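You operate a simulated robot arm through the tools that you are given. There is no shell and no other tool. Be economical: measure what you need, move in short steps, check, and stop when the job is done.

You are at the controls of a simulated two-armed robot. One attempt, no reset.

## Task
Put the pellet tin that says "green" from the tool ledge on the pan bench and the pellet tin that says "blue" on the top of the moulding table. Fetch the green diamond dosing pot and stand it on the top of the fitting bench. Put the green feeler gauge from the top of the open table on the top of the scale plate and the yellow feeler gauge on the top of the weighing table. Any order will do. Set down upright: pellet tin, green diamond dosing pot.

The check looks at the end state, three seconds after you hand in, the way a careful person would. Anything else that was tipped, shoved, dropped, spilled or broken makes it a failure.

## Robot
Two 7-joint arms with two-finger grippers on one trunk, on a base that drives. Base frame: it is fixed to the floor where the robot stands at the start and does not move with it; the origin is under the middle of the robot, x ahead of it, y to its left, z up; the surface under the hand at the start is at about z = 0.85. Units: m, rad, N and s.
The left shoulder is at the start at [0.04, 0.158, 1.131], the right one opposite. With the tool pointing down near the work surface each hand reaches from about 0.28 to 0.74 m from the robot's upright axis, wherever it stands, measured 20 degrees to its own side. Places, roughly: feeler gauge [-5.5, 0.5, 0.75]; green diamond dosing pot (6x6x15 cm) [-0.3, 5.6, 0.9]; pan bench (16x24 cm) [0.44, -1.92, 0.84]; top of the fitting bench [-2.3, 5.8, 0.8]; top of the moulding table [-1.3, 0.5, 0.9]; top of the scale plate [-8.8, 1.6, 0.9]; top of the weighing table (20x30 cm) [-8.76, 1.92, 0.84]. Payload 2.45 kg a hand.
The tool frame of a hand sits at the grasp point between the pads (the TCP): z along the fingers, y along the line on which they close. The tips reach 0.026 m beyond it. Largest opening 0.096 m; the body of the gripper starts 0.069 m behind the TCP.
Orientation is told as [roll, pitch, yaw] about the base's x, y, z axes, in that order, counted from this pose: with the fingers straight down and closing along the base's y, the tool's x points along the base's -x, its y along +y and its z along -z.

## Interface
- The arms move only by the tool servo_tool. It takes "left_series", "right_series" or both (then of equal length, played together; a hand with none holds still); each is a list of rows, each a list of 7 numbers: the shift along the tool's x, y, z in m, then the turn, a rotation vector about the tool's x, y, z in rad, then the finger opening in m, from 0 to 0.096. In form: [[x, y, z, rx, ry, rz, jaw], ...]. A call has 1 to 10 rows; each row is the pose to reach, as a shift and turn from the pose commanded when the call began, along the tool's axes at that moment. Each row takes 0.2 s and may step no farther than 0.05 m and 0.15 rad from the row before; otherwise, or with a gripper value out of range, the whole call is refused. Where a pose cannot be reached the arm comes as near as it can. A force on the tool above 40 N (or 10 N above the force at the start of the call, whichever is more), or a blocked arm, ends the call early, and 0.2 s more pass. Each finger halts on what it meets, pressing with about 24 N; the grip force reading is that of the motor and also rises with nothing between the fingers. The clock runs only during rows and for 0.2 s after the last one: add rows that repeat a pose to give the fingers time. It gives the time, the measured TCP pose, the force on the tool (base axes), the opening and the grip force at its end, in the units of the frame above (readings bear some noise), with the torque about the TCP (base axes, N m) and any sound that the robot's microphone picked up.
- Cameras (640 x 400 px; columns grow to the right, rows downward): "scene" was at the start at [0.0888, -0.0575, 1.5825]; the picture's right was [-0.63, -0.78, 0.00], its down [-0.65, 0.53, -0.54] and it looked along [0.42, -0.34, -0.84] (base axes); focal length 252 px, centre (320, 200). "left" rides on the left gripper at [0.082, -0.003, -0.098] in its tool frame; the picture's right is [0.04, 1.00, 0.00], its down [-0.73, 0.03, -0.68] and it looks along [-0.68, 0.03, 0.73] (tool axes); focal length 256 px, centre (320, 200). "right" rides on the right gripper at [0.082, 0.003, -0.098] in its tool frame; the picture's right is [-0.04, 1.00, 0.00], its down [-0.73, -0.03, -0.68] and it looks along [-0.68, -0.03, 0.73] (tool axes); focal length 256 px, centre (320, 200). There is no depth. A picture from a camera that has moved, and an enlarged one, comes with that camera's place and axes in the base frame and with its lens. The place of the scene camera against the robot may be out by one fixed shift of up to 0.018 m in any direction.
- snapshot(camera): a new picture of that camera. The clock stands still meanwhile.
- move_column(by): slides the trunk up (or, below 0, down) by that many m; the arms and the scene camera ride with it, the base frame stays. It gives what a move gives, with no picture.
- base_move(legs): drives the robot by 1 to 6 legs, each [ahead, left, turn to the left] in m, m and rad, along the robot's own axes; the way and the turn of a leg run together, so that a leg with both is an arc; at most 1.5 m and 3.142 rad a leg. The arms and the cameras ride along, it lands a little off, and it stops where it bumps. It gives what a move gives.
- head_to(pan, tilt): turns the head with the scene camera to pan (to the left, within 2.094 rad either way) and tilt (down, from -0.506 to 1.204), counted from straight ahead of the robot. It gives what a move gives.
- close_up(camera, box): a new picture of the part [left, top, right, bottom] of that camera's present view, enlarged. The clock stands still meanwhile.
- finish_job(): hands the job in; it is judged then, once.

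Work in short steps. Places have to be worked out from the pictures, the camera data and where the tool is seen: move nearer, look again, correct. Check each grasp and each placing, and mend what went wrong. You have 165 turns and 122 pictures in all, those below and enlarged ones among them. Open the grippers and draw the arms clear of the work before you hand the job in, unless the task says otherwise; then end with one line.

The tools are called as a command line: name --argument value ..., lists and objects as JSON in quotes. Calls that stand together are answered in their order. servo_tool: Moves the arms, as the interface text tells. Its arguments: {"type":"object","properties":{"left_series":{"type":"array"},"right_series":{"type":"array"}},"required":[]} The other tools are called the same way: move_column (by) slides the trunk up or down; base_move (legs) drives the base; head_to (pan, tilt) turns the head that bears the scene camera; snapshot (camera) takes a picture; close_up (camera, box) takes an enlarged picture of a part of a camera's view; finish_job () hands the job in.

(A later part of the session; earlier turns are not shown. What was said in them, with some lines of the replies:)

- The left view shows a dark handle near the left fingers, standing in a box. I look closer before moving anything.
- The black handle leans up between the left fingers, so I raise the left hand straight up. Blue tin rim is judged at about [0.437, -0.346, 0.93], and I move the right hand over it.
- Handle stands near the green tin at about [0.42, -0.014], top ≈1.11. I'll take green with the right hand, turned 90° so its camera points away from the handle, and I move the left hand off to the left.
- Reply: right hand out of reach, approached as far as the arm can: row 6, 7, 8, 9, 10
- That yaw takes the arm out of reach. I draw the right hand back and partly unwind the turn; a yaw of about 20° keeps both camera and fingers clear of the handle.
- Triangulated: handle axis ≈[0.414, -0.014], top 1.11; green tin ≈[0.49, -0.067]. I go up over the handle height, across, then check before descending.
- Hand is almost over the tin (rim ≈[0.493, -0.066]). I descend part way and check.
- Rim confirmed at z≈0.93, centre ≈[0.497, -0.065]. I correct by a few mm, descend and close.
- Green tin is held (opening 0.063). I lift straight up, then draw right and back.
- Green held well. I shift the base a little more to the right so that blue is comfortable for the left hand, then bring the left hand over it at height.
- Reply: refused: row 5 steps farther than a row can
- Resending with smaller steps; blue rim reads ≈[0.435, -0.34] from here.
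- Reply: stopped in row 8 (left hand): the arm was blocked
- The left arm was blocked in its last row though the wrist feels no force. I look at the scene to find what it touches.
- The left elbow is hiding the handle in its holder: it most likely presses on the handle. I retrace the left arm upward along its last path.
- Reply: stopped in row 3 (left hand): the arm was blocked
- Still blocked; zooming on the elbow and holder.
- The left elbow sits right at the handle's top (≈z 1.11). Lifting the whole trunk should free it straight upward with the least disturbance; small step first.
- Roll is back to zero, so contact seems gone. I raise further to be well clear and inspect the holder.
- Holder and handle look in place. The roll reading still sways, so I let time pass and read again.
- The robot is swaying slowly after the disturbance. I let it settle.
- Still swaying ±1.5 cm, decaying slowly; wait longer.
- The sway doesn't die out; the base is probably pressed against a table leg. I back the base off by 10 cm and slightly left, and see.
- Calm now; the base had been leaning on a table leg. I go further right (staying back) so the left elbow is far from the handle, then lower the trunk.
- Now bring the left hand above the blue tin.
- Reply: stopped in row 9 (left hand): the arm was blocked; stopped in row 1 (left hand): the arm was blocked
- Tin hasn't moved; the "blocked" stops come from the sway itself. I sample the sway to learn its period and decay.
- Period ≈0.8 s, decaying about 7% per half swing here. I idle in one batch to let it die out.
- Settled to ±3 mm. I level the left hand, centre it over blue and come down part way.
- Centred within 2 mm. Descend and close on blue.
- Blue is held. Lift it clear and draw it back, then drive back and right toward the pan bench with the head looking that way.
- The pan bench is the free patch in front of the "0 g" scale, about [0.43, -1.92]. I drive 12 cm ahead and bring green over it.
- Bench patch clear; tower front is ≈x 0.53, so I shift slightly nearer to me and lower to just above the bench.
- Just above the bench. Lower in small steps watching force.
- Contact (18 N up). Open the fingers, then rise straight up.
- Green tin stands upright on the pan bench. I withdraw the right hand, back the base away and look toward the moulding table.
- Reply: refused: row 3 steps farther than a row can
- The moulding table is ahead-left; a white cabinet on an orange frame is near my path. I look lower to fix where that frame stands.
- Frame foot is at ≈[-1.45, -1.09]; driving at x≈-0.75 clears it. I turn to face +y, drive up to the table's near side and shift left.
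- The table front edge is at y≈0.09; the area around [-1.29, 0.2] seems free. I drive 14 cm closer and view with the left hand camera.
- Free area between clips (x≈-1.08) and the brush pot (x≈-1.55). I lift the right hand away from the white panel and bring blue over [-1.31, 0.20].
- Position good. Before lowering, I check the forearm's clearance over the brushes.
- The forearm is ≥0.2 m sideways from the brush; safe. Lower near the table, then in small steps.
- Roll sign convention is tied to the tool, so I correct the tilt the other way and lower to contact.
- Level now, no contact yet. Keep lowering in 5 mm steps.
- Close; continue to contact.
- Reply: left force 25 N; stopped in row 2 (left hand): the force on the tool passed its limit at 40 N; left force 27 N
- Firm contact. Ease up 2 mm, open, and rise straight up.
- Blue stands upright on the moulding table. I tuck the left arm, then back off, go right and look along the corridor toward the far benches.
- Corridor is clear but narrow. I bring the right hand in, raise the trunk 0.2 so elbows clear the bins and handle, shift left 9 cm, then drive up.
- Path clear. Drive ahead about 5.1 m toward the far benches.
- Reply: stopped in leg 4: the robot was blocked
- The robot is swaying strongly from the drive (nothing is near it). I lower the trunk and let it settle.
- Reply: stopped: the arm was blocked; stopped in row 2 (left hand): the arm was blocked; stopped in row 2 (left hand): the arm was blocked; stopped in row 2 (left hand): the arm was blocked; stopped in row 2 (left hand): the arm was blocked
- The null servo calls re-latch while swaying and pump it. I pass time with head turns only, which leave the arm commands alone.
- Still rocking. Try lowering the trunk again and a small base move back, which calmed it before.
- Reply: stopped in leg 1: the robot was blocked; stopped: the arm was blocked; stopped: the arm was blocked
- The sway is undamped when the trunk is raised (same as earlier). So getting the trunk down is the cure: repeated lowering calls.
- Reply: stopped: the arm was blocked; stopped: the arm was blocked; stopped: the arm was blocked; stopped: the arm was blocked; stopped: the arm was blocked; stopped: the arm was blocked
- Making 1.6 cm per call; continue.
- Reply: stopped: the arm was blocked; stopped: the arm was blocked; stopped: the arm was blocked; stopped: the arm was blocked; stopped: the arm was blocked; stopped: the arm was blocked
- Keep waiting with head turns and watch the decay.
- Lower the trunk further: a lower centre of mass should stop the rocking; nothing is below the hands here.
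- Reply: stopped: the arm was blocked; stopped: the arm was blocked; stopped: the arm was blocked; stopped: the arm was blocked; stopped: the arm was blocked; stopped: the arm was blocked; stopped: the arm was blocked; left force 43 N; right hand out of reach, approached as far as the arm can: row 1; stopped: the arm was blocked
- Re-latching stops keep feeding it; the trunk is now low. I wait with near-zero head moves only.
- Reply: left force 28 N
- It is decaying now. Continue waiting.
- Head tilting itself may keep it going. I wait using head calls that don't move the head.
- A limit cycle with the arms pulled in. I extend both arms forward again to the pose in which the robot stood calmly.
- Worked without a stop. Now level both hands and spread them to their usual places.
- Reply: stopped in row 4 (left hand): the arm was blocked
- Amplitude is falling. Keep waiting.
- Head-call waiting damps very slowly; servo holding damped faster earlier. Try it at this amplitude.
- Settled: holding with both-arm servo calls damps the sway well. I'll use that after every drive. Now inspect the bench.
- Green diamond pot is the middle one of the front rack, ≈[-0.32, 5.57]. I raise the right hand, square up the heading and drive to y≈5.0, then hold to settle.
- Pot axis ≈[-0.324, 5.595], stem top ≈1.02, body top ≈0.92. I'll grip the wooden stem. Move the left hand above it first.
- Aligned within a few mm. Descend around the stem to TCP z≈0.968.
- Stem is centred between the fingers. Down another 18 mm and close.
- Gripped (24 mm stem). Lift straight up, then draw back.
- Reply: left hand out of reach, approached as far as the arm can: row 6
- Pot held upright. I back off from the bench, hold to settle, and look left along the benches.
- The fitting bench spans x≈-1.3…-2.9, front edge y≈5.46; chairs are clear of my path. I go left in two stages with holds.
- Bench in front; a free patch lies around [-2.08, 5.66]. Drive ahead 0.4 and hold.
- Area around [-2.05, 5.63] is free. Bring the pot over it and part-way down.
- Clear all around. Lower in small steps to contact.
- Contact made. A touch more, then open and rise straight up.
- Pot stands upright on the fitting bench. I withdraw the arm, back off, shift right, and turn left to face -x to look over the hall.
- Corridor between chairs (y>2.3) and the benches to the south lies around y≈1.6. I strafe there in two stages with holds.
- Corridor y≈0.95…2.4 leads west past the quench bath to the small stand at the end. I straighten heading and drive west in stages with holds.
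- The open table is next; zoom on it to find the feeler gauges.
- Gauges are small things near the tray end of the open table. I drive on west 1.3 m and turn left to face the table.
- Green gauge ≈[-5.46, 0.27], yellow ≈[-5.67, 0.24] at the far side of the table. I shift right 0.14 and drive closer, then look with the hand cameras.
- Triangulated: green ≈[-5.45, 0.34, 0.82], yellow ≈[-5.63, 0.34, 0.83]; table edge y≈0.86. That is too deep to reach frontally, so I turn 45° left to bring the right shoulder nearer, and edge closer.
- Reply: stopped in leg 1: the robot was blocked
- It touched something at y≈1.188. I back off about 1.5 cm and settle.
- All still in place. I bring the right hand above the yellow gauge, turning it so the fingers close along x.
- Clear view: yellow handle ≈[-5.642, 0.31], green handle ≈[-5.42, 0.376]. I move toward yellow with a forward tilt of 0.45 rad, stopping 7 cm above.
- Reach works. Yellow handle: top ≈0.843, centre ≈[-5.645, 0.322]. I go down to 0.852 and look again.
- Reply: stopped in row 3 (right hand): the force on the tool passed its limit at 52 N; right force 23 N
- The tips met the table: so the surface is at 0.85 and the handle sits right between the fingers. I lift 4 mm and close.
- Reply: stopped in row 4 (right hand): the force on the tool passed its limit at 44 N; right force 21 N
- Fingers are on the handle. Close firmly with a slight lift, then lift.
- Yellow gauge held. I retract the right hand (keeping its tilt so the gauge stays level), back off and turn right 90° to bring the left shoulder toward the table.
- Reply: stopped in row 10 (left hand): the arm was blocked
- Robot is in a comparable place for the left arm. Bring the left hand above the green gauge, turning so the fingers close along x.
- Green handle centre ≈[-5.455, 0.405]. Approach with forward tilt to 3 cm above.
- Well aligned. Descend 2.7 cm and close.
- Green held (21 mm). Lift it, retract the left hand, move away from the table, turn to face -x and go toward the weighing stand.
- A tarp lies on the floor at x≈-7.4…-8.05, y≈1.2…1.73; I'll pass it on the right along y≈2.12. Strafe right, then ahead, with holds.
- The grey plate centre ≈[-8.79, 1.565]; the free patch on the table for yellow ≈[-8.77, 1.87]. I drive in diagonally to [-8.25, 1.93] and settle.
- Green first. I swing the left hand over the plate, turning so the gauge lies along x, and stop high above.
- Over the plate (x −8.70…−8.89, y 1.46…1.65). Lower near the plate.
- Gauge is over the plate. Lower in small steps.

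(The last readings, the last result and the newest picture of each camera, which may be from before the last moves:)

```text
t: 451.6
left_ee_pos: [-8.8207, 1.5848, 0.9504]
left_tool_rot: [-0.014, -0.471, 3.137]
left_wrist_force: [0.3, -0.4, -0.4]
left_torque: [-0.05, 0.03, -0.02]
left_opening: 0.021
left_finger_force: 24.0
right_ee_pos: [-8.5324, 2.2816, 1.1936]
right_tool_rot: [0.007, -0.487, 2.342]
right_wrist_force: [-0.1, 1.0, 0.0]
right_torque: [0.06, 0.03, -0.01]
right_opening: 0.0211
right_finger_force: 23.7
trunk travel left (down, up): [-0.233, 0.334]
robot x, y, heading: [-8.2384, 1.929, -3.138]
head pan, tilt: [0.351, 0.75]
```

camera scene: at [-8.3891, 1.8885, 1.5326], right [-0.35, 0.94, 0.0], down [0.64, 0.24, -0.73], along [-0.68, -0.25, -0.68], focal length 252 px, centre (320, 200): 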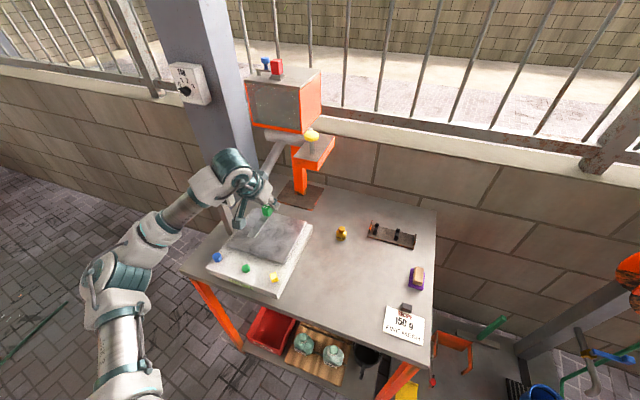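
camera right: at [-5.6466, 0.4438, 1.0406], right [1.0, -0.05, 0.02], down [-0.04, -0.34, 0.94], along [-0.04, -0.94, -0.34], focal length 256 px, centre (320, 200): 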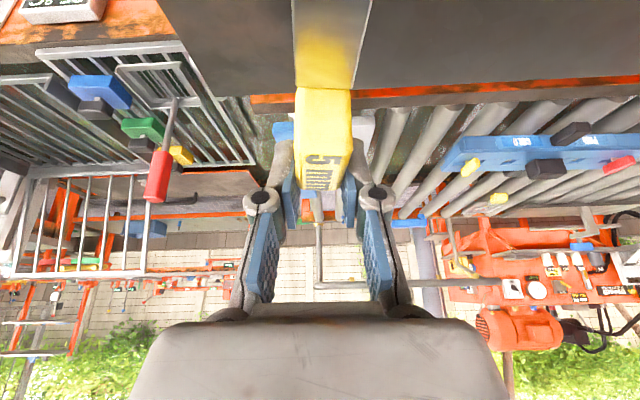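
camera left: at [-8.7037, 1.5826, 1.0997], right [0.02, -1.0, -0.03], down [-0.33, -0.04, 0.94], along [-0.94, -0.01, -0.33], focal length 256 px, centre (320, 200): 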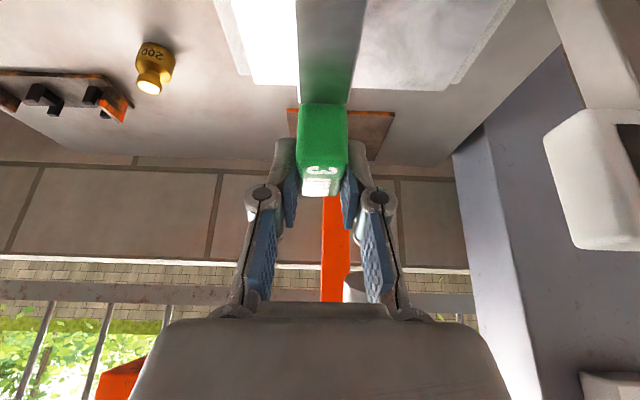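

No contact yet; continue.

servo_tool --left_series '[[0.001, 0, 0.003, 0, 0, 0, 0.005], [0.003, 0, 0.006, 0, 0, 0, 0.005]]'

servo_tool --left_series '[[0.001, 0, 0.003, 0, 0, 0, 0.005], [0.002, 0, 0.005, 0, 0, 0, 0.005]]'

servo_tool --left_series '[[0.001, 0, 0.002, 0, 0, 0, 0.005], [0.002, 0, 0.004, 0, 0, 0, 0.005]]'

close_up --camera "scene" --box '[210, 190, 340, 290]'

```text
t: 452.1
left_ee_pos: [-8.8215, 1.5843, 0.9448]
left_tool_rot: [-0.015, -0.473, 3.137]
left_wrist_force: [-0.2, -0.9, -0.6]
left_torque: [0.02, 0.0, 0.0]
left_opening: 0.0212
left_finger_force: 23.8
right_ee_pos: [-8.5335, 2.2829, 1.1944]
right_tool_rot: [0.006, -0.487, 2.342]
right_wrist_force: [0.2, -0.2, 0.4]
right_torque: [0.03, 0.0, -0.01]
right_opening: 0.0212
right_finger_force: 24.4
trunk travel left (down, up): [-0.233, 0.334]
robot x, y, heading: [-8.2335, 1.9305, -3.132]
head pan, tilt: [0.351, 0.75]
```

```text
t: 452.8
left_ee_pos: [-8.8211, 1.5833, 0.9386]
left_tool_rot: [-0.013, -0.472, 3.136]
left_wrist_force: [0.9, -0.2, -0.5]
left_torque: [-0.01, 0.02, -0.02]
left_opening: 0.0209
left_finger_force: 23.7
right_ee_pos: [-8.5326, 2.2831, 1.1937]
right_tool_rot: [0.007, -0.486, 2.343]
right_wrist_force: [0.3, -1.2, -1.2]
right_torque: [0.03, -0.01, 0.0]
right_opening: 0.0214
right_finger_force: 23.9
trunk travel left (down, up): [-0.233, 0.334]
robot x, y, heading: [-8.2354, 1.9274, -3.138]
head pan, tilt: [0.351, 0.75]
```

```text
t: 453.4
left_ee_pos: [-8.8225, 1.5841, 0.9342]
left_tool_rot: [-0.011, -0.47, 3.137]
left_wrist_force: [-1.4, -0.5, -0.5]
left_torque: [-0.02, 0.04, 0.01]
left_opening: 0.0213
left_finger_force: 24.5
right_ee_pos: [-8.5323, 2.2832, 1.1936]
right_tool_rot: [0.006, -0.487, 2.343]
right_wrist_force: [0.2, 0.2, -0.9]
right_torque: [0.02, -0.01, -0.01]
right_opening: 0.021
right_finger_force: 23.7
trunk travel left (down, up): [-0.233, 0.334]
robot x, y, heading: [-8.2371, 1.9278, -3.138]
head pan, tilt: [0.351, 0.75]
```

```text
4.00 times, centred on (275, 240) of scene
camera zoom: at [-8.39, 1.8886, 1.5324], right [-0.35, 0.94, 0.0], down [0.64, 0.24, -0.73], along [-0.68, -0.25, -0.68], focal length 1008 px, centre (500, 40)
```

zoom: 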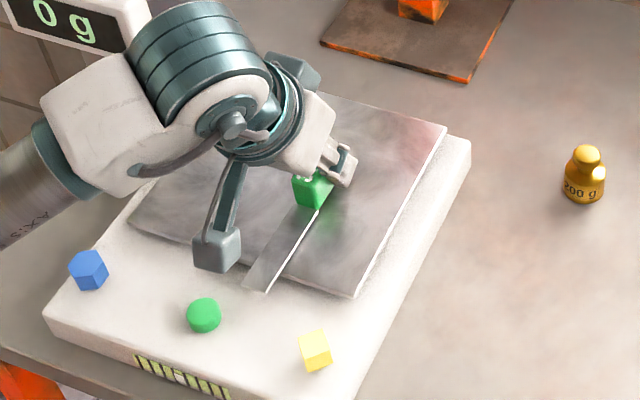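

The blade would overhang the plate's front edge by ~2 cm, so I lift slightly, shift 3.7 cm further back, then continue lowering.

servo_tool --left_series '[[-0.0023, 0, -0.0045, 0, 0, 0, 0.005], [-0.014, 0, 0.0015, 0, 0, 0, 0.005], [-0.0253, 0, 0.007, 0, 0, 0, 0.005], [-0.0353, 0, 0.0123, 0, 0, 0, 0.005], [-0.033, 0, 0.0168, 0, 0, 0, 0.005]]'

servo_tool --left_series '[[0.001, 0, 0.002, 0, 0, 0, 0.005], [0.002, 0, 0.0045, 0, 0, 0, 0.005]]'

servo_tool --left_series '[[0.001, 0, 0.002, 0, 0, 0, 0.005], [0.002, 0, 0.0045, 0, 0, 0, 0.005]]'

close_up --camera "scene" --box '[210, 190, 340, 290]'

```text
t: 454.6
left_ee_pos: [-8.8595, 1.584, 0.934]
left_tool_rot: [-0.013, -0.473, 3.137]
left_wrist_force: [-0.5, 0.3, -1.6]
left_torque: [0.01, 0.02, -0.01]
left_opening: 0.0213
left_finger_force: 24.0
right_ee_pos: [-8.5346, 2.2829, 1.1948]
right_tool_rot: [0.007, -0.487, 2.342]
right_wrist_force: [0.8, -0.8, -0.4]
right_torque: [-0.02, -0.01, -0.01]
right_opening: 0.0213
right_finger_force: 24.1
trunk travel left (down, up): [-0.233, 0.334]
robot x, y, heading: [-8.2311, 1.9289, -3.133]
head pan, tilt: [0.351, 0.75]
```

```text
t: 455.1
left_ee_pos: [-8.8593, 1.5851, 0.9298]
left_tool_rot: [-0.013, -0.471, 3.136]
left_wrist_force: [-0.2, -0.5, 1.3]
left_torque: [-0.02, -0.27, -0.03]
left_opening: 0.0211
left_finger_force: 24.3
right_ee_pos: [-8.5326, 2.2826, 1.1936]
right_tool_rot: [0.008, -0.487, 2.342]
right_wrist_force: [0.7, -0.7, -0.5]
right_torque: [0.01, 0.0, 0.01]
right_opening: 0.0212
right_finger_force: 23.5
trunk travel left (down, up): [-0.233, 0.334]
robot x, y, heading: [-8.2341, 1.9252, -3.135]
head pan, tilt: [0.351, 0.75]
```

```text
t: 455.8
left_ee_pos: [-8.8599, 1.5855, 0.9268]
left_tool_rot: [-0.013, -0.474, 3.138]
left_wrist_force: [-0.1, -1.6, 11.7]
left_torque: [-0.18, -0.32, -0.06]
left_opening: 0.021
left_finger_force: 24.2
right_ee_pos: [-8.5321, 2.2831, 1.1956]
right_tool_rot: [0.009, -0.487, 2.343]
right_wrist_force: [0.8, -0.4, -0.6]
right_torque: [0.0, 0.01, 0.02]
right_opening: 0.0211
right_finger_force: 24.4
trunk travel left (down, up): [-0.233, 0.334]
robot x, y, heading: [-8.2369, 1.9288, -3.138]
head pan, tilt: [0.351, 0.75]
```

```text
4.00 times, centred on (275, 240) of scene
camera zoom: at [-8.3878, 1.8901, 1.5329], right [-0.35, 0.94, 0.0], down [0.64, 0.24, -0.73], along [-0.68, -0.26, -0.68], focal length 1008 px, centre (500, 40)
```

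zoom: 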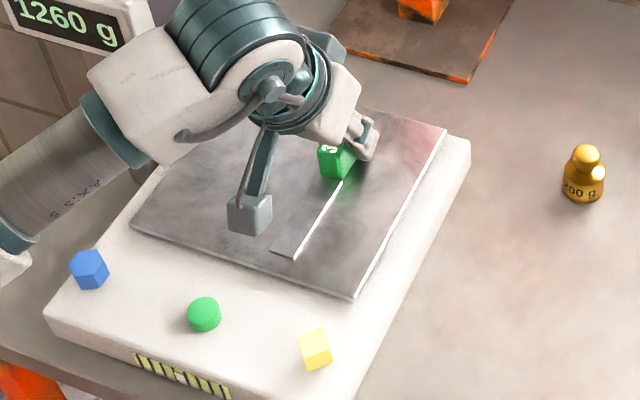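

Contact: the scale reads weight and the gauge lies within the plate. Open and withdraw upward.

servo_tool --left_series '[[-0.0005, 0, -0.001, 0, 0, 0, 0.015], [-0.0005, 0, -0.001, 0, 0, 0, 0.03], [-0.0005, 0, -0.001, 0, 0, 0, 0.05], [-0.0005, 0, -0.001, 0, 0, 0, 0.06], [-0.008, 0, -0.016, 0, 0, 0, 0.06], [-0.02, 0, -0.04, 0, 0, 0, 0.06], [-0.03, 0, -0.07, 0, 0, 0, 0.06], [-0.035, 0, -0.11, 0, 0, 0, 0.06], [-0.03, 0, -0.15, 0, 0, 0, 0.06], [-0.02, 0, -0.19, 0, 0, 0, 0.06]]'

close_up --camera "scene" --box '[170, 140, 370, 300]'

```text
t: 457.5
left_ee_pos: [-8.8364, 1.5843, 1.0214]
left_tool_rot: [-0.011, -0.442, 3.132]
left_wrist_force: [0.3, -0.2, 0.0]
left_torque: [0.02, 0.06, 0.01]
left_opening: 0.06
left_finger_force: 0.1
right_ee_pos: [-8.5279, 2.2805, 1.1965]
right_tool_rot: [0.011, -0.488, 2.342]
right_wrist_force: [-0.5, 0.1, 0.2]
right_torque: [-0.02, 0.03, -0.01]
right_opening: 0.0213
right_finger_force: 24.0
trunk travel left (down, up): [-0.233, 0.334]
robot x, y, heading: [-8.2336, 1.9282, -3.139]
head pan, tilt: [0.351, 0.75]
stopped in row 8 (left hand): the force on the tool passed its limit at 99 N (the readings are from after the stop); the commanded pose is now the measured one
```

```text
2.50 times, centred on (270, 220) of scene
camera zoom: at [-8.3876, 1.8879, 1.5331], right [-0.35, 0.94, 0.0], down [0.64, 0.24, -0.73], along [-0.68, -0.25, -0.68], focal length 630 px, centre (445, 150)
```

zoom: 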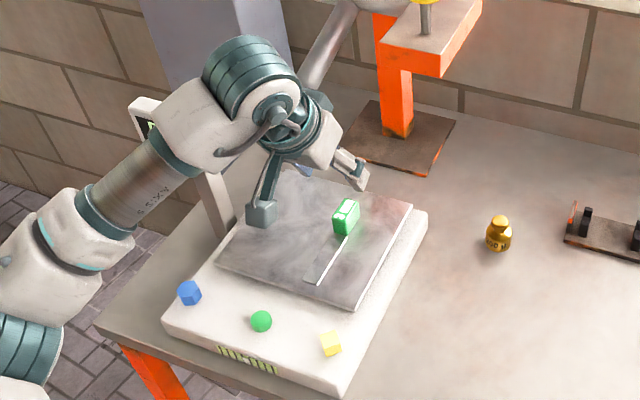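

The rising hand hit something (nozzle or display) — it stopped. I retreat horizontally toward myself, where the path is free.

servo_tool --left_series '[[0.018, 0, -0.0085, 0, 0, 0, 0.06], [0.036, 0, -0.017, 0, 0, 0, 0.06], [0.054, 0, -0.0255, 0, 0, 0, 0.06], [0.09, 0, -0.043, 0, 0, 0, 0.06], [0.126, 0, -0.06, 0, 0, 0, 0.06], [0.16, 0, -0.077, 0, 0, 0, 0.06], [0.2, 0, -0.095, 0, 0, 0, 0.06]]'

snapshot --camera "scene"

```text
t: 459.1
left_ee_pos: [-8.6123, 1.5824, 1.0214]
left_tool_rot: [-0.008, -0.44, 3.132]
left_wrist_force: [-0.1, -0.8, 0.2]
left_torque: [-0.02, 0.06, 0.01]
left_opening: 0.06
left_finger_force: 0.0
right_ee_pos: [-8.5266, 2.2835, 1.196]
right_tool_rot: [0.01, -0.492, 2.339]
right_wrist_force: [0.1, -0.2, 0.3]
right_torque: [0.03, 0.03, 0.01]
right_opening: 0.0211
right_finger_force: 24.2
trunk travel left (down, up): [-0.233, 0.334]
robot x, y, heading: [-8.2348, 1.9285, -3.138]
head pan, tilt: [0.351, 0.75]
```

```text
14 pictures are left
camera scene: at [-8.3846, 1.8884, 1.533], right [-0.35, 0.94, 0.0], down [0.64, 0.24, -0.73], along [-0.69, -0.25, -0.68], focal length 252 px, centre (320, 200)
```

scene: 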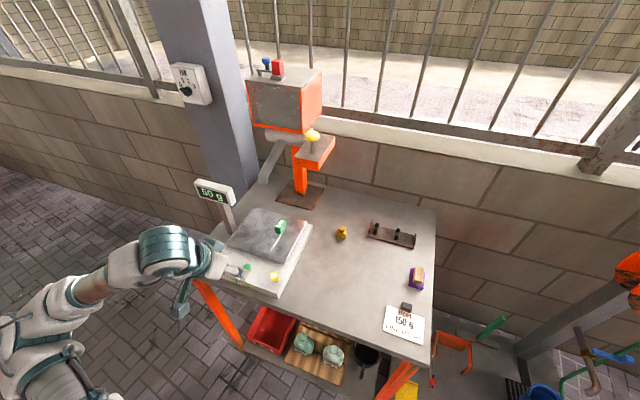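

Everything is intact (display shows 50 g, gauge on the plate). I raise the left hand clear and swing the right hand with yellow toward its spot.

servo_tool --left_series '[[0.01, 0, -0.03, 0, 0, 0, 0.06], [0.02, 0, -0.06, 0, 0, 0, 0.06], [0.02, 0.01, -0.09, 0, 0, 0, 0.06], [0.02, 0.03, -0.12, 0, 0, 0, 0.06], [0.02, 0.05, -0.14, 0, 0, 0, 0.06], [0.03, 0.07, -0.14, 0, 0, 0, 0.06], [0.05, 0.09, -0.14, 0, 0, 0, 0.06], [0.06, 0.1, -0.14, 0, 0, 0, 0.06], [0.06, 0.1, -0.14, 0, 0, 0, 0.06], [0.06, 0.1, -0.14, 0, 0, 0, 0.06]]' --right_series '[[0.0143, 0.0455, 0.0, -0.038, 0, -0.071, 0.005], [0.0286, 0.091, 0.0, -0.075, 0, -0.141, 0.005], [0.0429, 0.136, 0.01, -0.113, 0, -0.212, 0.005], [0.0572, 0.181, 0.02, -0.151, 0, -0.282, 0.005], [0.0715, 0.226, 0.03, -0.189, 0, -0.353, 0.005], [0.0858, 0.271, 0.04, -0.226, 0, -0.424, 0.005], [0.1, 0.316, 0.05, -0.264, 0, -0.494, 0.005], [0.1144, 0.361, 0.06, -0.302, 0, -0.565, 0.005], [0.1287, 0.406, 0.07, -0.339, 0, -0.635, 0.005], [0.143, 0.451, 0.08, -0.377, 0, -0.706, 0.005]]'

servo_tool --right_series '[[0, 0, 0, 0, 0, 0, 0.005], [0, 0, 0, 0, 0, 0, 0.005]]'

snapshot --camera "scene"

```text
t: 461.3
left_ee_pos: [-8.5031, 1.4791, 1.1186]
left_tool_rot: [-0.009, -0.442, 3.132]
left_wrist_force: [0.7, -0.8, 0.3]
left_torque: [-0.02, -0.01, 0.02]
left_opening: 0.0601
left_finger_force: 0.1
right_ee_pos: [-8.7396, 2.0188, 1.0308]
right_tool_rot: [0.007, -0.498, 3.109]
right_wrist_force: [0.7, 0.4, 0.1]
right_torque: [0.04, -0.01, 0.0]
right_opening: 0.0213
right_finger_force: 23.3
right hand out of reach, approached as far as the arm can: row 7, 8, 9, 10
trunk travel left (down, up): [-0.233, 0.334]
robot x, y, heading: [-8.2339, 1.9248, -3.132]
head pan, tilt: [0.351, 0.75]
```

```text
t: 461.9
left_ee_pos: [-8.5047, 1.4795, 1.1188]
left_tool_rot: [-0.008, -0.439, 3.13]
left_wrist_force: [-0.3, 0.2, -0.2]
left_torque: [0.01, 0.02, 0.0]
left_opening: 0.0599
left_finger_force: 0.1
right_ee_pos: [-8.7414, 2.0171, 1.0312]
right_tool_rot: [0.007, -0.496, 3.107]
right_wrist_force: [0.1, 0.7, -0.7]
right_torque: [0.01, 0.02, 0.01]
right_opening: 0.0212
right_finger_force: 23.9
trunk travel left (down, up): [-0.233, 0.334]
robot x, y, heading: [-8.2326, 1.9284, -3.136]
head pan, tilt: [0.351, 0.75]
```

```text
13 pictures are left
camera scene: at [-8.3885, 1.8862, 1.5325], right [-0.35, 0.94, 0.0], down [0.64, 0.24, -0.73], along [-0.68, -0.25, -0.68], focal length 252 px, centre (320, 200)
```

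scene: 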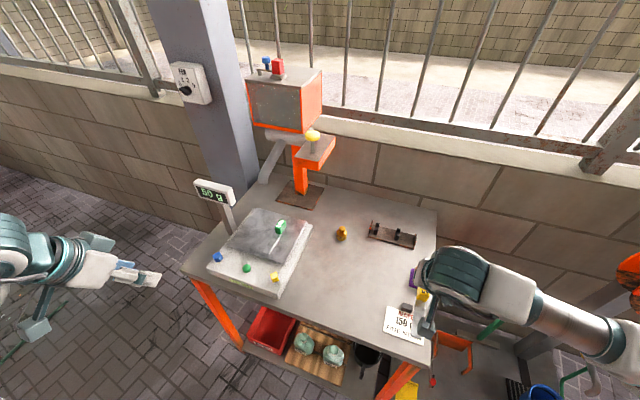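

The right arm can't cross that far. Turning the base left by 0.5 rad puts the spot on its right side; the hands pass safely above the table.

base_move --legs '[[0, 0, 0.5]]'

servo_tool --left_series '[[0, 0, 0, 0, 0, 0, 0.06], [0, 0, 0, 0, 0, 0, 0.06], [0, 0, 0, 0, 0, 0, 0.06], [0, 0, 0, 0, 0, 0, 0.06], [0, 0, 0, 0, 0, 0, 0.06], [0, 0, 0, 0, 0, 0, 0.06], [0, 0, 0, 0, 0, 0, 0.06], [0, 0, 0, 0, 0, 0, 0.06], [0, 0, 0, 0, 0, 0, 0.06], [0, 0, 0, 0, 0, 0, 0.06]]' --right_series '[[0, 0, 0, 0, 0, 0, 0.005], [0, 0, 0, 0, 0, 0, 0.005], [0, 0, 0, 0, 0, 0, 0.005], [0, 0, 0, 0, 0, 0, 0.005], [0, 0, 0, 0, 0, 0, 0.005], [0, 0, 0, 0, 0, 0, 0.005], [0, 0, 0, 0, 0, 0, 0.005], [0, 0, 0, 0, 0, 0, 0.005], [0, 0, 0, 0, 0, 0, 0.005], [0, 0, 0, 0, 0, 0, 0.005]]'

snapshot --camera "scene"

```text
t: 463.8
left_ee_pos: [-8.2576, 1.4058, 1.1197]
left_tool_rot: [-0.007, -0.44, -2.655]
left_wrist_force: [-0.4, -0.5, 0.4]
left_torque: [-0.01, 0.0, -0.04]
left_opening: 0.0599
left_finger_force: 0.1
right_ee_pos: [-8.7231, 1.7655, 1.0305]
right_tool_rot: [0.01, -0.494, -2.679]
right_wrist_force: [-0.3, 0.1, -1.1]
right_torque: [-0.02, -0.01, 0.04]
right_opening: 0.021
right_finger_force: 24.1
trunk travel left (down, up): [-0.233, 0.334]
robot x, y, heading: [-8.2366, 1.9264, -2.64]
head pan, tilt: [0.351, 0.75]
```

```text
t: 465.9
left_ee_pos: [-8.2573, 1.4067, 1.1212]
left_tool_rot: [-0.007, -0.44, -2.656]
left_wrist_force: [-0.3, -0.6, 0.2]
left_torque: [0.02, 0.03, -0.02]
left_opening: 0.0601
left_finger_force: 0.1
right_ee_pos: [-8.7205, 1.7677, 1.0313]
right_tool_rot: [0.009, -0.495, -2.683]
right_wrist_force: [1.0, 0.5, -0.9]
right_torque: [-0.03, -0.02, -0.02]
right_opening: 0.0216
right_finger_force: 24.2
trunk travel left (down, up): [-0.233, 0.334]
robot x, y, heading: [-8.2365, 1.9277, -2.639]
head pan, tilt: [0.351, 0.75]
```

```text
12 pictures are left
camera scene: at [-8.3549, 1.8162, 1.5324], right [-0.75, 0.66, 0.0], down [0.45, 0.52, -0.73], along [-0.48, -0.55, -0.68], focal length 252 px, centre (320, 200)
```

scene: 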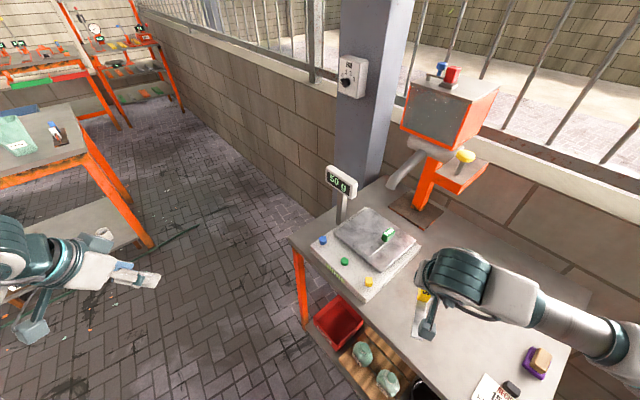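

Now above the free patch. Move to TCP [-8.82, 1.84] and lower to about 0.93.

servo_tool --right_series '[[-0.012, -0.027, 0.01, 0, 0.01, 0, 0.005], [-0.024, -0.055, 0.02, 0, 0.02, 0, 0.005], [-0.036, -0.082, 0.03, 0, 0.02, 0, 0.005], [-0.045, -0.109, 0.04, 0, 0.02, 0, 0.005], [-0.024, -0.109, 0.075, 0, 0.02, 0, 0.005], [-0.0035, -0.109, 0.115, 0, 0.02, 0, 0.005], [-0.0035, -0.109, 0.115, 0, 0.02, 0, 0.005]]'

close_up --camera "scene" --box '[320, 200, 600, 375]'

```text
t: 467.6
left_ee_pos: [-8.2557, 1.406, 1.1205]
left_tool_rot: [-0.011, -0.444, -2.654]
left_wrist_force: [1.0, -0.5, -0.4]
left_torque: [0.0, 0.0, -0.02]
left_opening: 0.0604
left_finger_force: 0.0
right_ee_pos: [-8.8251, 1.8381, 0.9323]
right_tool_rot: [0.012, -0.477, -2.679]
right_wrist_force: [0.3, -0.5, -0.1]
right_torque: [0.02, 0.01, 0.0]
right_opening: 0.0211
right_finger_force: 24.3
trunk travel left (down, up): [-0.233, 0.334]
robot x, y, heading: [-8.2323, 1.9246, -2.638]
head pan, tilt: [0.351, 0.75]
```

```text
2.29 times, centred on (460, 288) of scene
camera zoom: at [-8.3542, 1.8168, 1.5325], right [-0.75, 0.66, 0.0], down [0.45, 0.52, -0.73], along [-0.48, -0.55, -0.68], focal length 576 px, centre (0, 0)
```

zoom: 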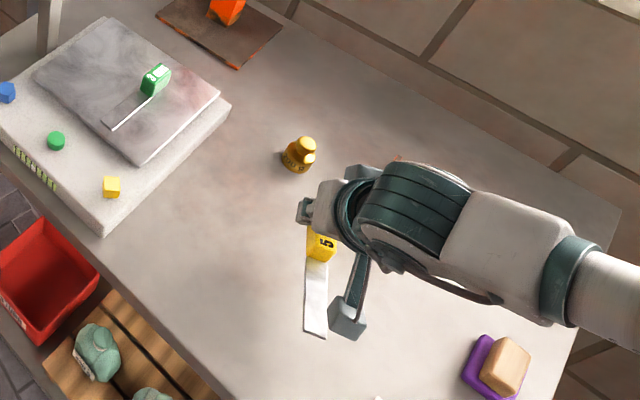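

Clear. Lower to just above the table, then step to contact.

servo_tool --right_series '[[0.008, 0, 0.014, 0, 0, 0, 0.005], [0.015, 0, 0.028, 0, 0, 0, 0.005], [0.018, 0, 0.033, 0, 0, 0, 0.005]]'

servo_tool --right_series '[[0.001, 0, 0.003, 0, 0, 0, 0.005], [0.003, 0, 0.0055, 0, 0, 0, 0.005]]'

servo_tool --right_series '[[0.001, 0, 0.002, 0, 0, 0, 0.005], [0.002, 0, 0.0035, 0, 0, 0, 0.005]]'

servo_tool --right_series '[[0.001, 0, 0.002, 0, 0, 0, 0.005], [0.002, 0, 0.0035, 0, 0, 0, 0.005]]'

```text
t: 468.4
left_ee_pos: [-8.2573, 1.4087, 1.1194]
left_tool_rot: [-0.008, -0.441, -2.656]
left_wrist_force: [0.1, -0.2, -0.3]
left_torque: [-0.02, 0.01, -0.04]
left_opening: 0.0601
left_finger_force: 0.1
right_ee_pos: [-8.823, 1.8377, 0.8924]
right_tool_rot: [0.009, -0.476, -2.68]
right_wrist_force: [-0.4, 1.2, -0.1]
right_torque: [0.02, 0.0, 0.0]
right_opening: 0.0211
right_finger_force: 24.3
trunk travel left (down, up): [-0.233, 0.334]
robot x, y, heading: [-8.2304, 1.9271, -2.64]
head pan, tilt: [0.351, 0.75]
```

```text
t: 468.9
left_ee_pos: [-8.2561, 1.4079, 1.1208]
left_tool_rot: [-0.007, -0.442, -2.654]
left_wrist_force: [0.1, -0.1, -0.5]
left_torque: [-0.03, -0.01, 0.01]
left_opening: 0.06
left_finger_force: 0.1
right_ee_pos: [-8.8216, 1.8383, 0.8877]
right_tool_rot: [0.008, -0.477, -2.68]
right_wrist_force: [0.0, 0.4, -0.5]
right_torque: [-0.01, 0.03, 0.0]
right_opening: 0.0212
right_finger_force: 23.8
trunk travel left (down, up): [-0.233, 0.334]
robot x, y, heading: [-8.2316, 1.927, -2.634]
head pan, tilt: [0.351, 0.75]
```

```text
t: 469.6
left_ee_pos: [-8.2568, 1.4072, 1.1207]
left_tool_rot: [-0.007, -0.442, -2.655]
left_wrist_force: [-0.2, -0.3, -0.1]
left_torque: [-0.01, 0.02, 0.04]
left_opening: 0.06
left_finger_force: 0.1
right_ee_pos: [-8.821, 1.8378, 0.883]
right_tool_rot: [0.008, -0.476, -2.679]
right_wrist_force: [0.4, -0.6, -0.3]
right_torque: [0.01, 0.01, -0.03]
right_opening: 0.0213
right_finger_force: 23.5
trunk travel left (down, up): [-0.233, 0.334]
robot x, y, heading: [-8.2383, 1.931, -2.636]
head pan, tilt: [0.351, 0.75]
```

```text
t: 470.1
left_ee_pos: [-8.2573, 1.4077, 1.1206]
left_tool_rot: [-0.006, -0.442, -2.654]
left_wrist_force: [-0.4, 0.7, -0.6]
left_torque: [0.0, 0.01, 0.01]
left_opening: 0.0598
left_finger_force: 0.0
right_ee_pos: [-8.8203, 1.8384, 0.8795]
right_tool_rot: [0.008, -0.477, -2.681]
right_wrist_force: [-0.9, -0.2, -0.5]
right_torque: [0.01, 0.01, -0.03]
right_opening: 0.0213
right_finger_force: 24.1
trunk travel left (down, up): [-0.233, 0.334]
robot x, y, heading: [-8.2328, 1.928, -2.634]
head pan, tilt: [0.351, 0.75]
```

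servo_tool --right_series '[[0.001, 0, 0.002, 0, 0, 0, 0.005], [0.002, 0, 0.0035, 0, 0, 0, 0.005]]'

servo_tool --right_series '[[0.001, 0, 0.002, 0, 0, 0, 0.005], [0.002, 0, 0.0035, 0, 0, 0, 0.005]]'

close_up --camera "scene" --box '[420, 270, 520, 360]'

```text
t: 470.8
left_ee_pos: [-8.2548, 1.4075, 1.1216]
left_tool_rot: [-0.009, -0.443, -2.655]
left_wrist_force: [-1.0, -0.7, 0.1]
left_torque: [0.01, 0.02, 0.01]
left_opening: 0.0602
left_finger_force: 0.1
right_ee_pos: [-8.8194, 1.8386, 0.8781]
right_tool_rot: [0.009, -0.483, -2.681]
right_wrist_force: [-1.5, 3.3, 21.1]
right_torque: [0.6, -0.29, -0.04]
right_opening: 0.0211
right_finger_force: 23.8
trunk travel left (down, up): [-0.233, 0.334]
robot x, y, heading: [-8.2357, 1.9269, -2.642]
head pan, tilt: [0.351, 0.75]
```

```text
t: 471.3
left_ee_pos: [-8.254, 1.4072, 1.1205]
left_tool_rot: [-0.006, -0.443, -2.655]
left_wrist_force: [-0.8, -0.5, -0.2]
left_torque: [-0.02, -0.02, -0.02]
left_opening: 0.06
left_finger_force: 0.0
right_ee_pos: [-8.8219, 1.8376, 0.8789]
right_tool_rot: [0.012, -0.49, -2.679]
right_wrist_force: [7.4, 4.9, 21.5]
right_torque: [0.6, -0.53, -0.15]
right_opening: 0.0211
right_finger_force: 23.4
trunk travel left (down, up): [-0.233, 0.334]
robot x, y, heading: [-8.2355, 1.9252, -2.641]
head pan, tilt: [0.351, 0.75]
stopped in row 2 (right hand): the force on the tool passed its limit at 43 N (the readings are from after the stop); the commanded pose is now the measured one
```

```text
4.44 times, centred on (470, 315) of scene
camera zoom: at [-8.3497, 1.8182, 1.5329], right [-0.75, 0.66, 0.0], down [0.45, 0.52, -0.73], along [-0.48, -0.55, -0.68], focal length 1120 px, centre (-347, -311)
```

zoom: 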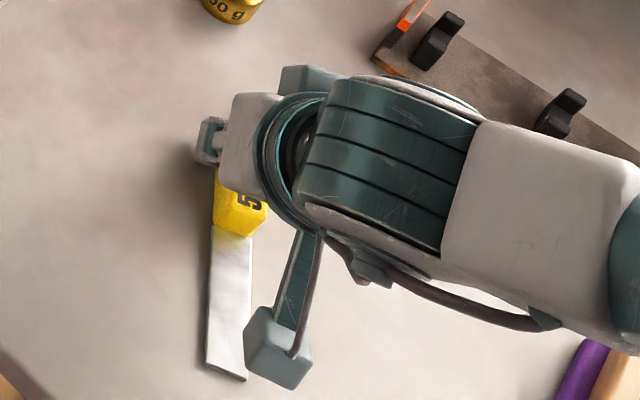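

On the table. Ease off, open, rise straight up, then back.

servo_tool --right_series '[[-0.001, 0, -0.0018, 0, 0, 0, 0.015], [-0.001, 0, -0.0018, 0, 0, 0, 0.03], [-0.001, 0, -0.0018, 0, 0, 0, 0.05], [-0.001, 0, -0.0018, 0, 0, 0, 0.06], [-0.008, 0, -0.015, 0, 0, 0, 0.06], [-0.022, 0, -0.04, 0, 0, 0, 0.06], [-0.038, 0, -0.07, 0, 0, 0, 0.06], [-0.05, 0, -0.1, 0, 0, 0, 0.06], [-0.04, 0, -0.135, 0, 0, 0, 0.06], [-0.01, 0, -0.165, 0, 0, 0, 0.06]]'

servo_tool --right_series '[[0.03, 0, -0.02, 0, 0, 0, 0.06], [0.06, 0, -0.04, 0, 0, 0, 0.06], [0.09, 0, -0.06, 0, 0, 0, 0.06], [0.12, 0, -0.08, 0, 0, 0, 0.06], [0.15, 0, -0.1, 0, 0, 0, 0.06]]'

close_up --camera "scene" --box '[280, 140, 640, 400]'

```text
t: 473.5
left_ee_pos: [-8.2546, 1.4091, 1.1218]
left_tool_rot: [-0.006, -0.444, -2.654]
left_wrist_force: [-0.3, -0.7, -0.4]
left_torque: [-0.01, 0.01, 0.0]
left_opening: 0.06
left_finger_force: 0.2
right_ee_pos: [-8.7594, 1.871, 1.0275]
right_tool_rot: [0.01, -0.487, -2.681]
right_wrist_force: [0.2, 1.4, 0.2]
right_torque: [-0.02, 0.01, -0.04]
right_opening: 0.0601
right_finger_force: 0.0
trunk travel left (down, up): [-0.233, 0.334]
robot x, y, heading: [-8.2336, 1.9297, -2.641]
head pan, tilt: [0.351, 0.75]
```

```text
t: 474.7
left_ee_pos: [-8.2553, 1.4082, 1.1209]
left_tool_rot: [-0.006, -0.444, -2.658]
left_wrist_force: [0.0, 0.4, 1.0]
left_torque: [-0.01, 0.0, 0.01]
left_opening: 0.0602
left_finger_force: 0.1
right_ee_pos: [-8.6151, 1.9382, 1.0658]
right_tool_rot: [0.011, -0.482, -2.68]
right_wrist_force: [-0.6, -0.2, -0.6]
right_torque: [-0.04, 0.01, 0.01]
right_opening: 0.06
right_finger_force: 0.1
right hand out of reach, approached as far as the arm can: row 4, 5
trunk travel left (down, up): [-0.233, 0.334]
robot x, y, heading: [-8.2367, 1.9272, -2.638]
head pan, tilt: [0.351, 0.75]
```

```text
1.54 times, centred on (460, 270) of scene
camera zoom: at [-8.3529, 1.8183, 1.5327], right [-0.75, 0.66, 0.0], down [0.45, 0.52, -0.73], along [-0.48, -0.55, -0.68], focal length 388 px, centre (105, 92)
```

zoom: 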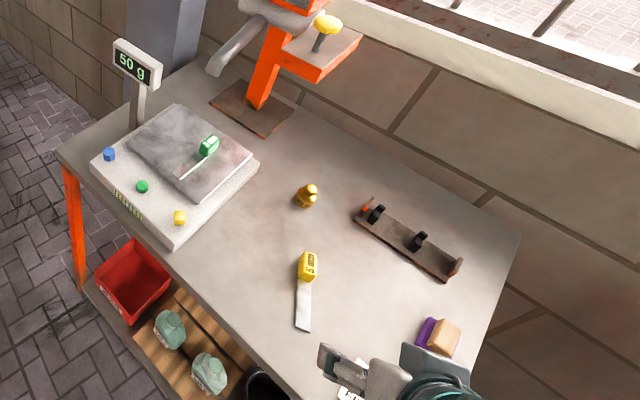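

Both gauges lie where they should. I raise the right hand, back away from the table, settle and hand in.

servo_tool --right_series '[[-0.01, 0, -0.025, 0, 0, 0, 0.06], [-0.02, 0, -0.05, 0, 0, 0, 0.06], [-0.03, 0, -0.08, 0, 0, 0, 0.06], [-0.03, 0, -0.1, 0, 0, 0, 0.06]]'

base_move --legs '[[-0.3, 0, 0]]'

servo_tool --left_series '[[0, 0, 0, 0, 0, 0, 0.06], [0, 0, 0, 0, 0, 0, 0.06], [0, 0, 0, 0, 0, 0, 0.06], [0, 0, 0, 0, 0, 0, 0.06], [0, 0, 0, 0, 0, 0, 0.06], [0, 0, 0, 0, 0, 0, 0.06], [0, 0, 0, 0, 0, 0, 0.06], [0, 0, 0, 0, 0, 0, 0.06]]' --right_series '[[0, 0, 0, 0, 0, 0, 0.06], [0, 0, 0, 0, 0, 0, 0.06], [0, 0, 0, 0, 0, 0, 0.06], [0, 0, 0, 0, 0, 0, 0.06], [0, 0, 0, 0, 0, 0, 0.06], [0, 0, 0, 0, 0, 0, 0.06], [0, 0, 0, 0, 0, 0, 0.06], [0, 0, 0, 0, 0, 0, 0.06]]'

snapshot --camera "scene"

```text
t: 475.7
left_ee_pos: [-8.2564, 1.4084, 1.1212]
left_tool_rot: [-0.008, -0.443, -2.656]
left_wrist_force: [0.5, -0.3, -0.1]
left_torque: [0.0, 0.05, -0.01]
left_opening: 0.06
left_finger_force: 0.1
right_ee_pos: [-8.5996, 1.9494, 1.1688]
right_tool_rot: [0.011, -0.486, -2.68]
right_wrist_force: [0.1, -0.5, 0.7]
right_torque: [-0.03, 0.01, 0.0]
right_opening: 0.0599
right_finger_force: 0.2
trunk travel left (down, up): [-0.233, 0.334]
robot x, y, heading: [-8.2353, 1.9301, -2.637]
head pan, tilt: [0.351, 0.75]
```

```text
t: 477.8
left_ee_pos: [-7.9894, 1.5554, 1.1217]
left_tool_rot: [-0.007, -0.441, -2.657]
left_wrist_force: [1.2, -0.1, -0.1]
left_torque: [0.01, 0.05, -0.04]
left_opening: 0.0599
left_finger_force: 0.1
right_ee_pos: [-8.3332, 2.0956, 1.1671]
right_tool_rot: [0.01, -0.485, -2.681]
right_wrist_force: [-0.1, 0.0, 0.1]
right_torque: [0.01, 0.05, -0.01]
right_opening: 0.06
right_finger_force: 0.1
trunk travel left (down, up): [-0.233, 0.334]
robot x, y, heading: [-7.9656, 2.0759, -2.641]
head pan, tilt: [0.351, 0.75]
```

```text
t: 479.6
left_ee_pos: [-7.9875, 1.5557, 1.1223]
left_tool_rot: [-0.006, -0.444, -2.657]
left_wrist_force: [0.0, 0.2, -1.2]
left_torque: [0.02, -0.02, -0.05]
left_opening: 0.0601
left_finger_force: 0.0
right_ee_pos: [-8.3324, 2.0958, 1.1698]
right_tool_rot: [0.009, -0.487, -2.681]
right_wrist_force: [0.3, 0.7, -0.4]
right_torque: [-0.01, -0.02, 0.01]
right_opening: 0.0599
right_finger_force: 0.0
trunk travel left (down, up): [-0.233, 0.334]
robot x, y, heading: [-7.9665, 2.0744, -2.644]
head pan, tilt: [0.351, 0.75]
```

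```text
8 pictures are left
camera scene: at [-8.0868, 1.9647, 1.5326], right [-0.75, 0.66, 0.0], down [0.45, 0.52, -0.73], along [-0.48, -0.55, -0.68], focal length 252 px, centre (320, 200)
```

scene: 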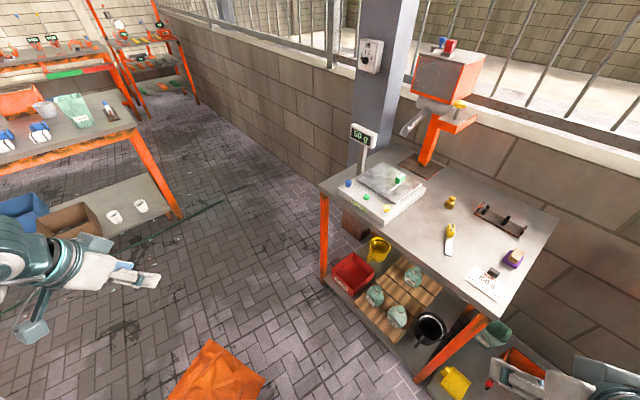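

Everything is placed, the grippers are open and both arms are clear, so I hand in the job.

finish_job

```text
The job is handed in.
```

I placed all five items and handed in the job: the green tin on the pan bench, the blue tin on the moulding table, the green diamond pot on the fitting bench, the green gauge on the scale plate and the yellow gauge on the weighing table. While releasing the green gauge, the left hand bumped something near the scale hard enough to trip the force limit, but the pictures afterwards showed nothing moved.
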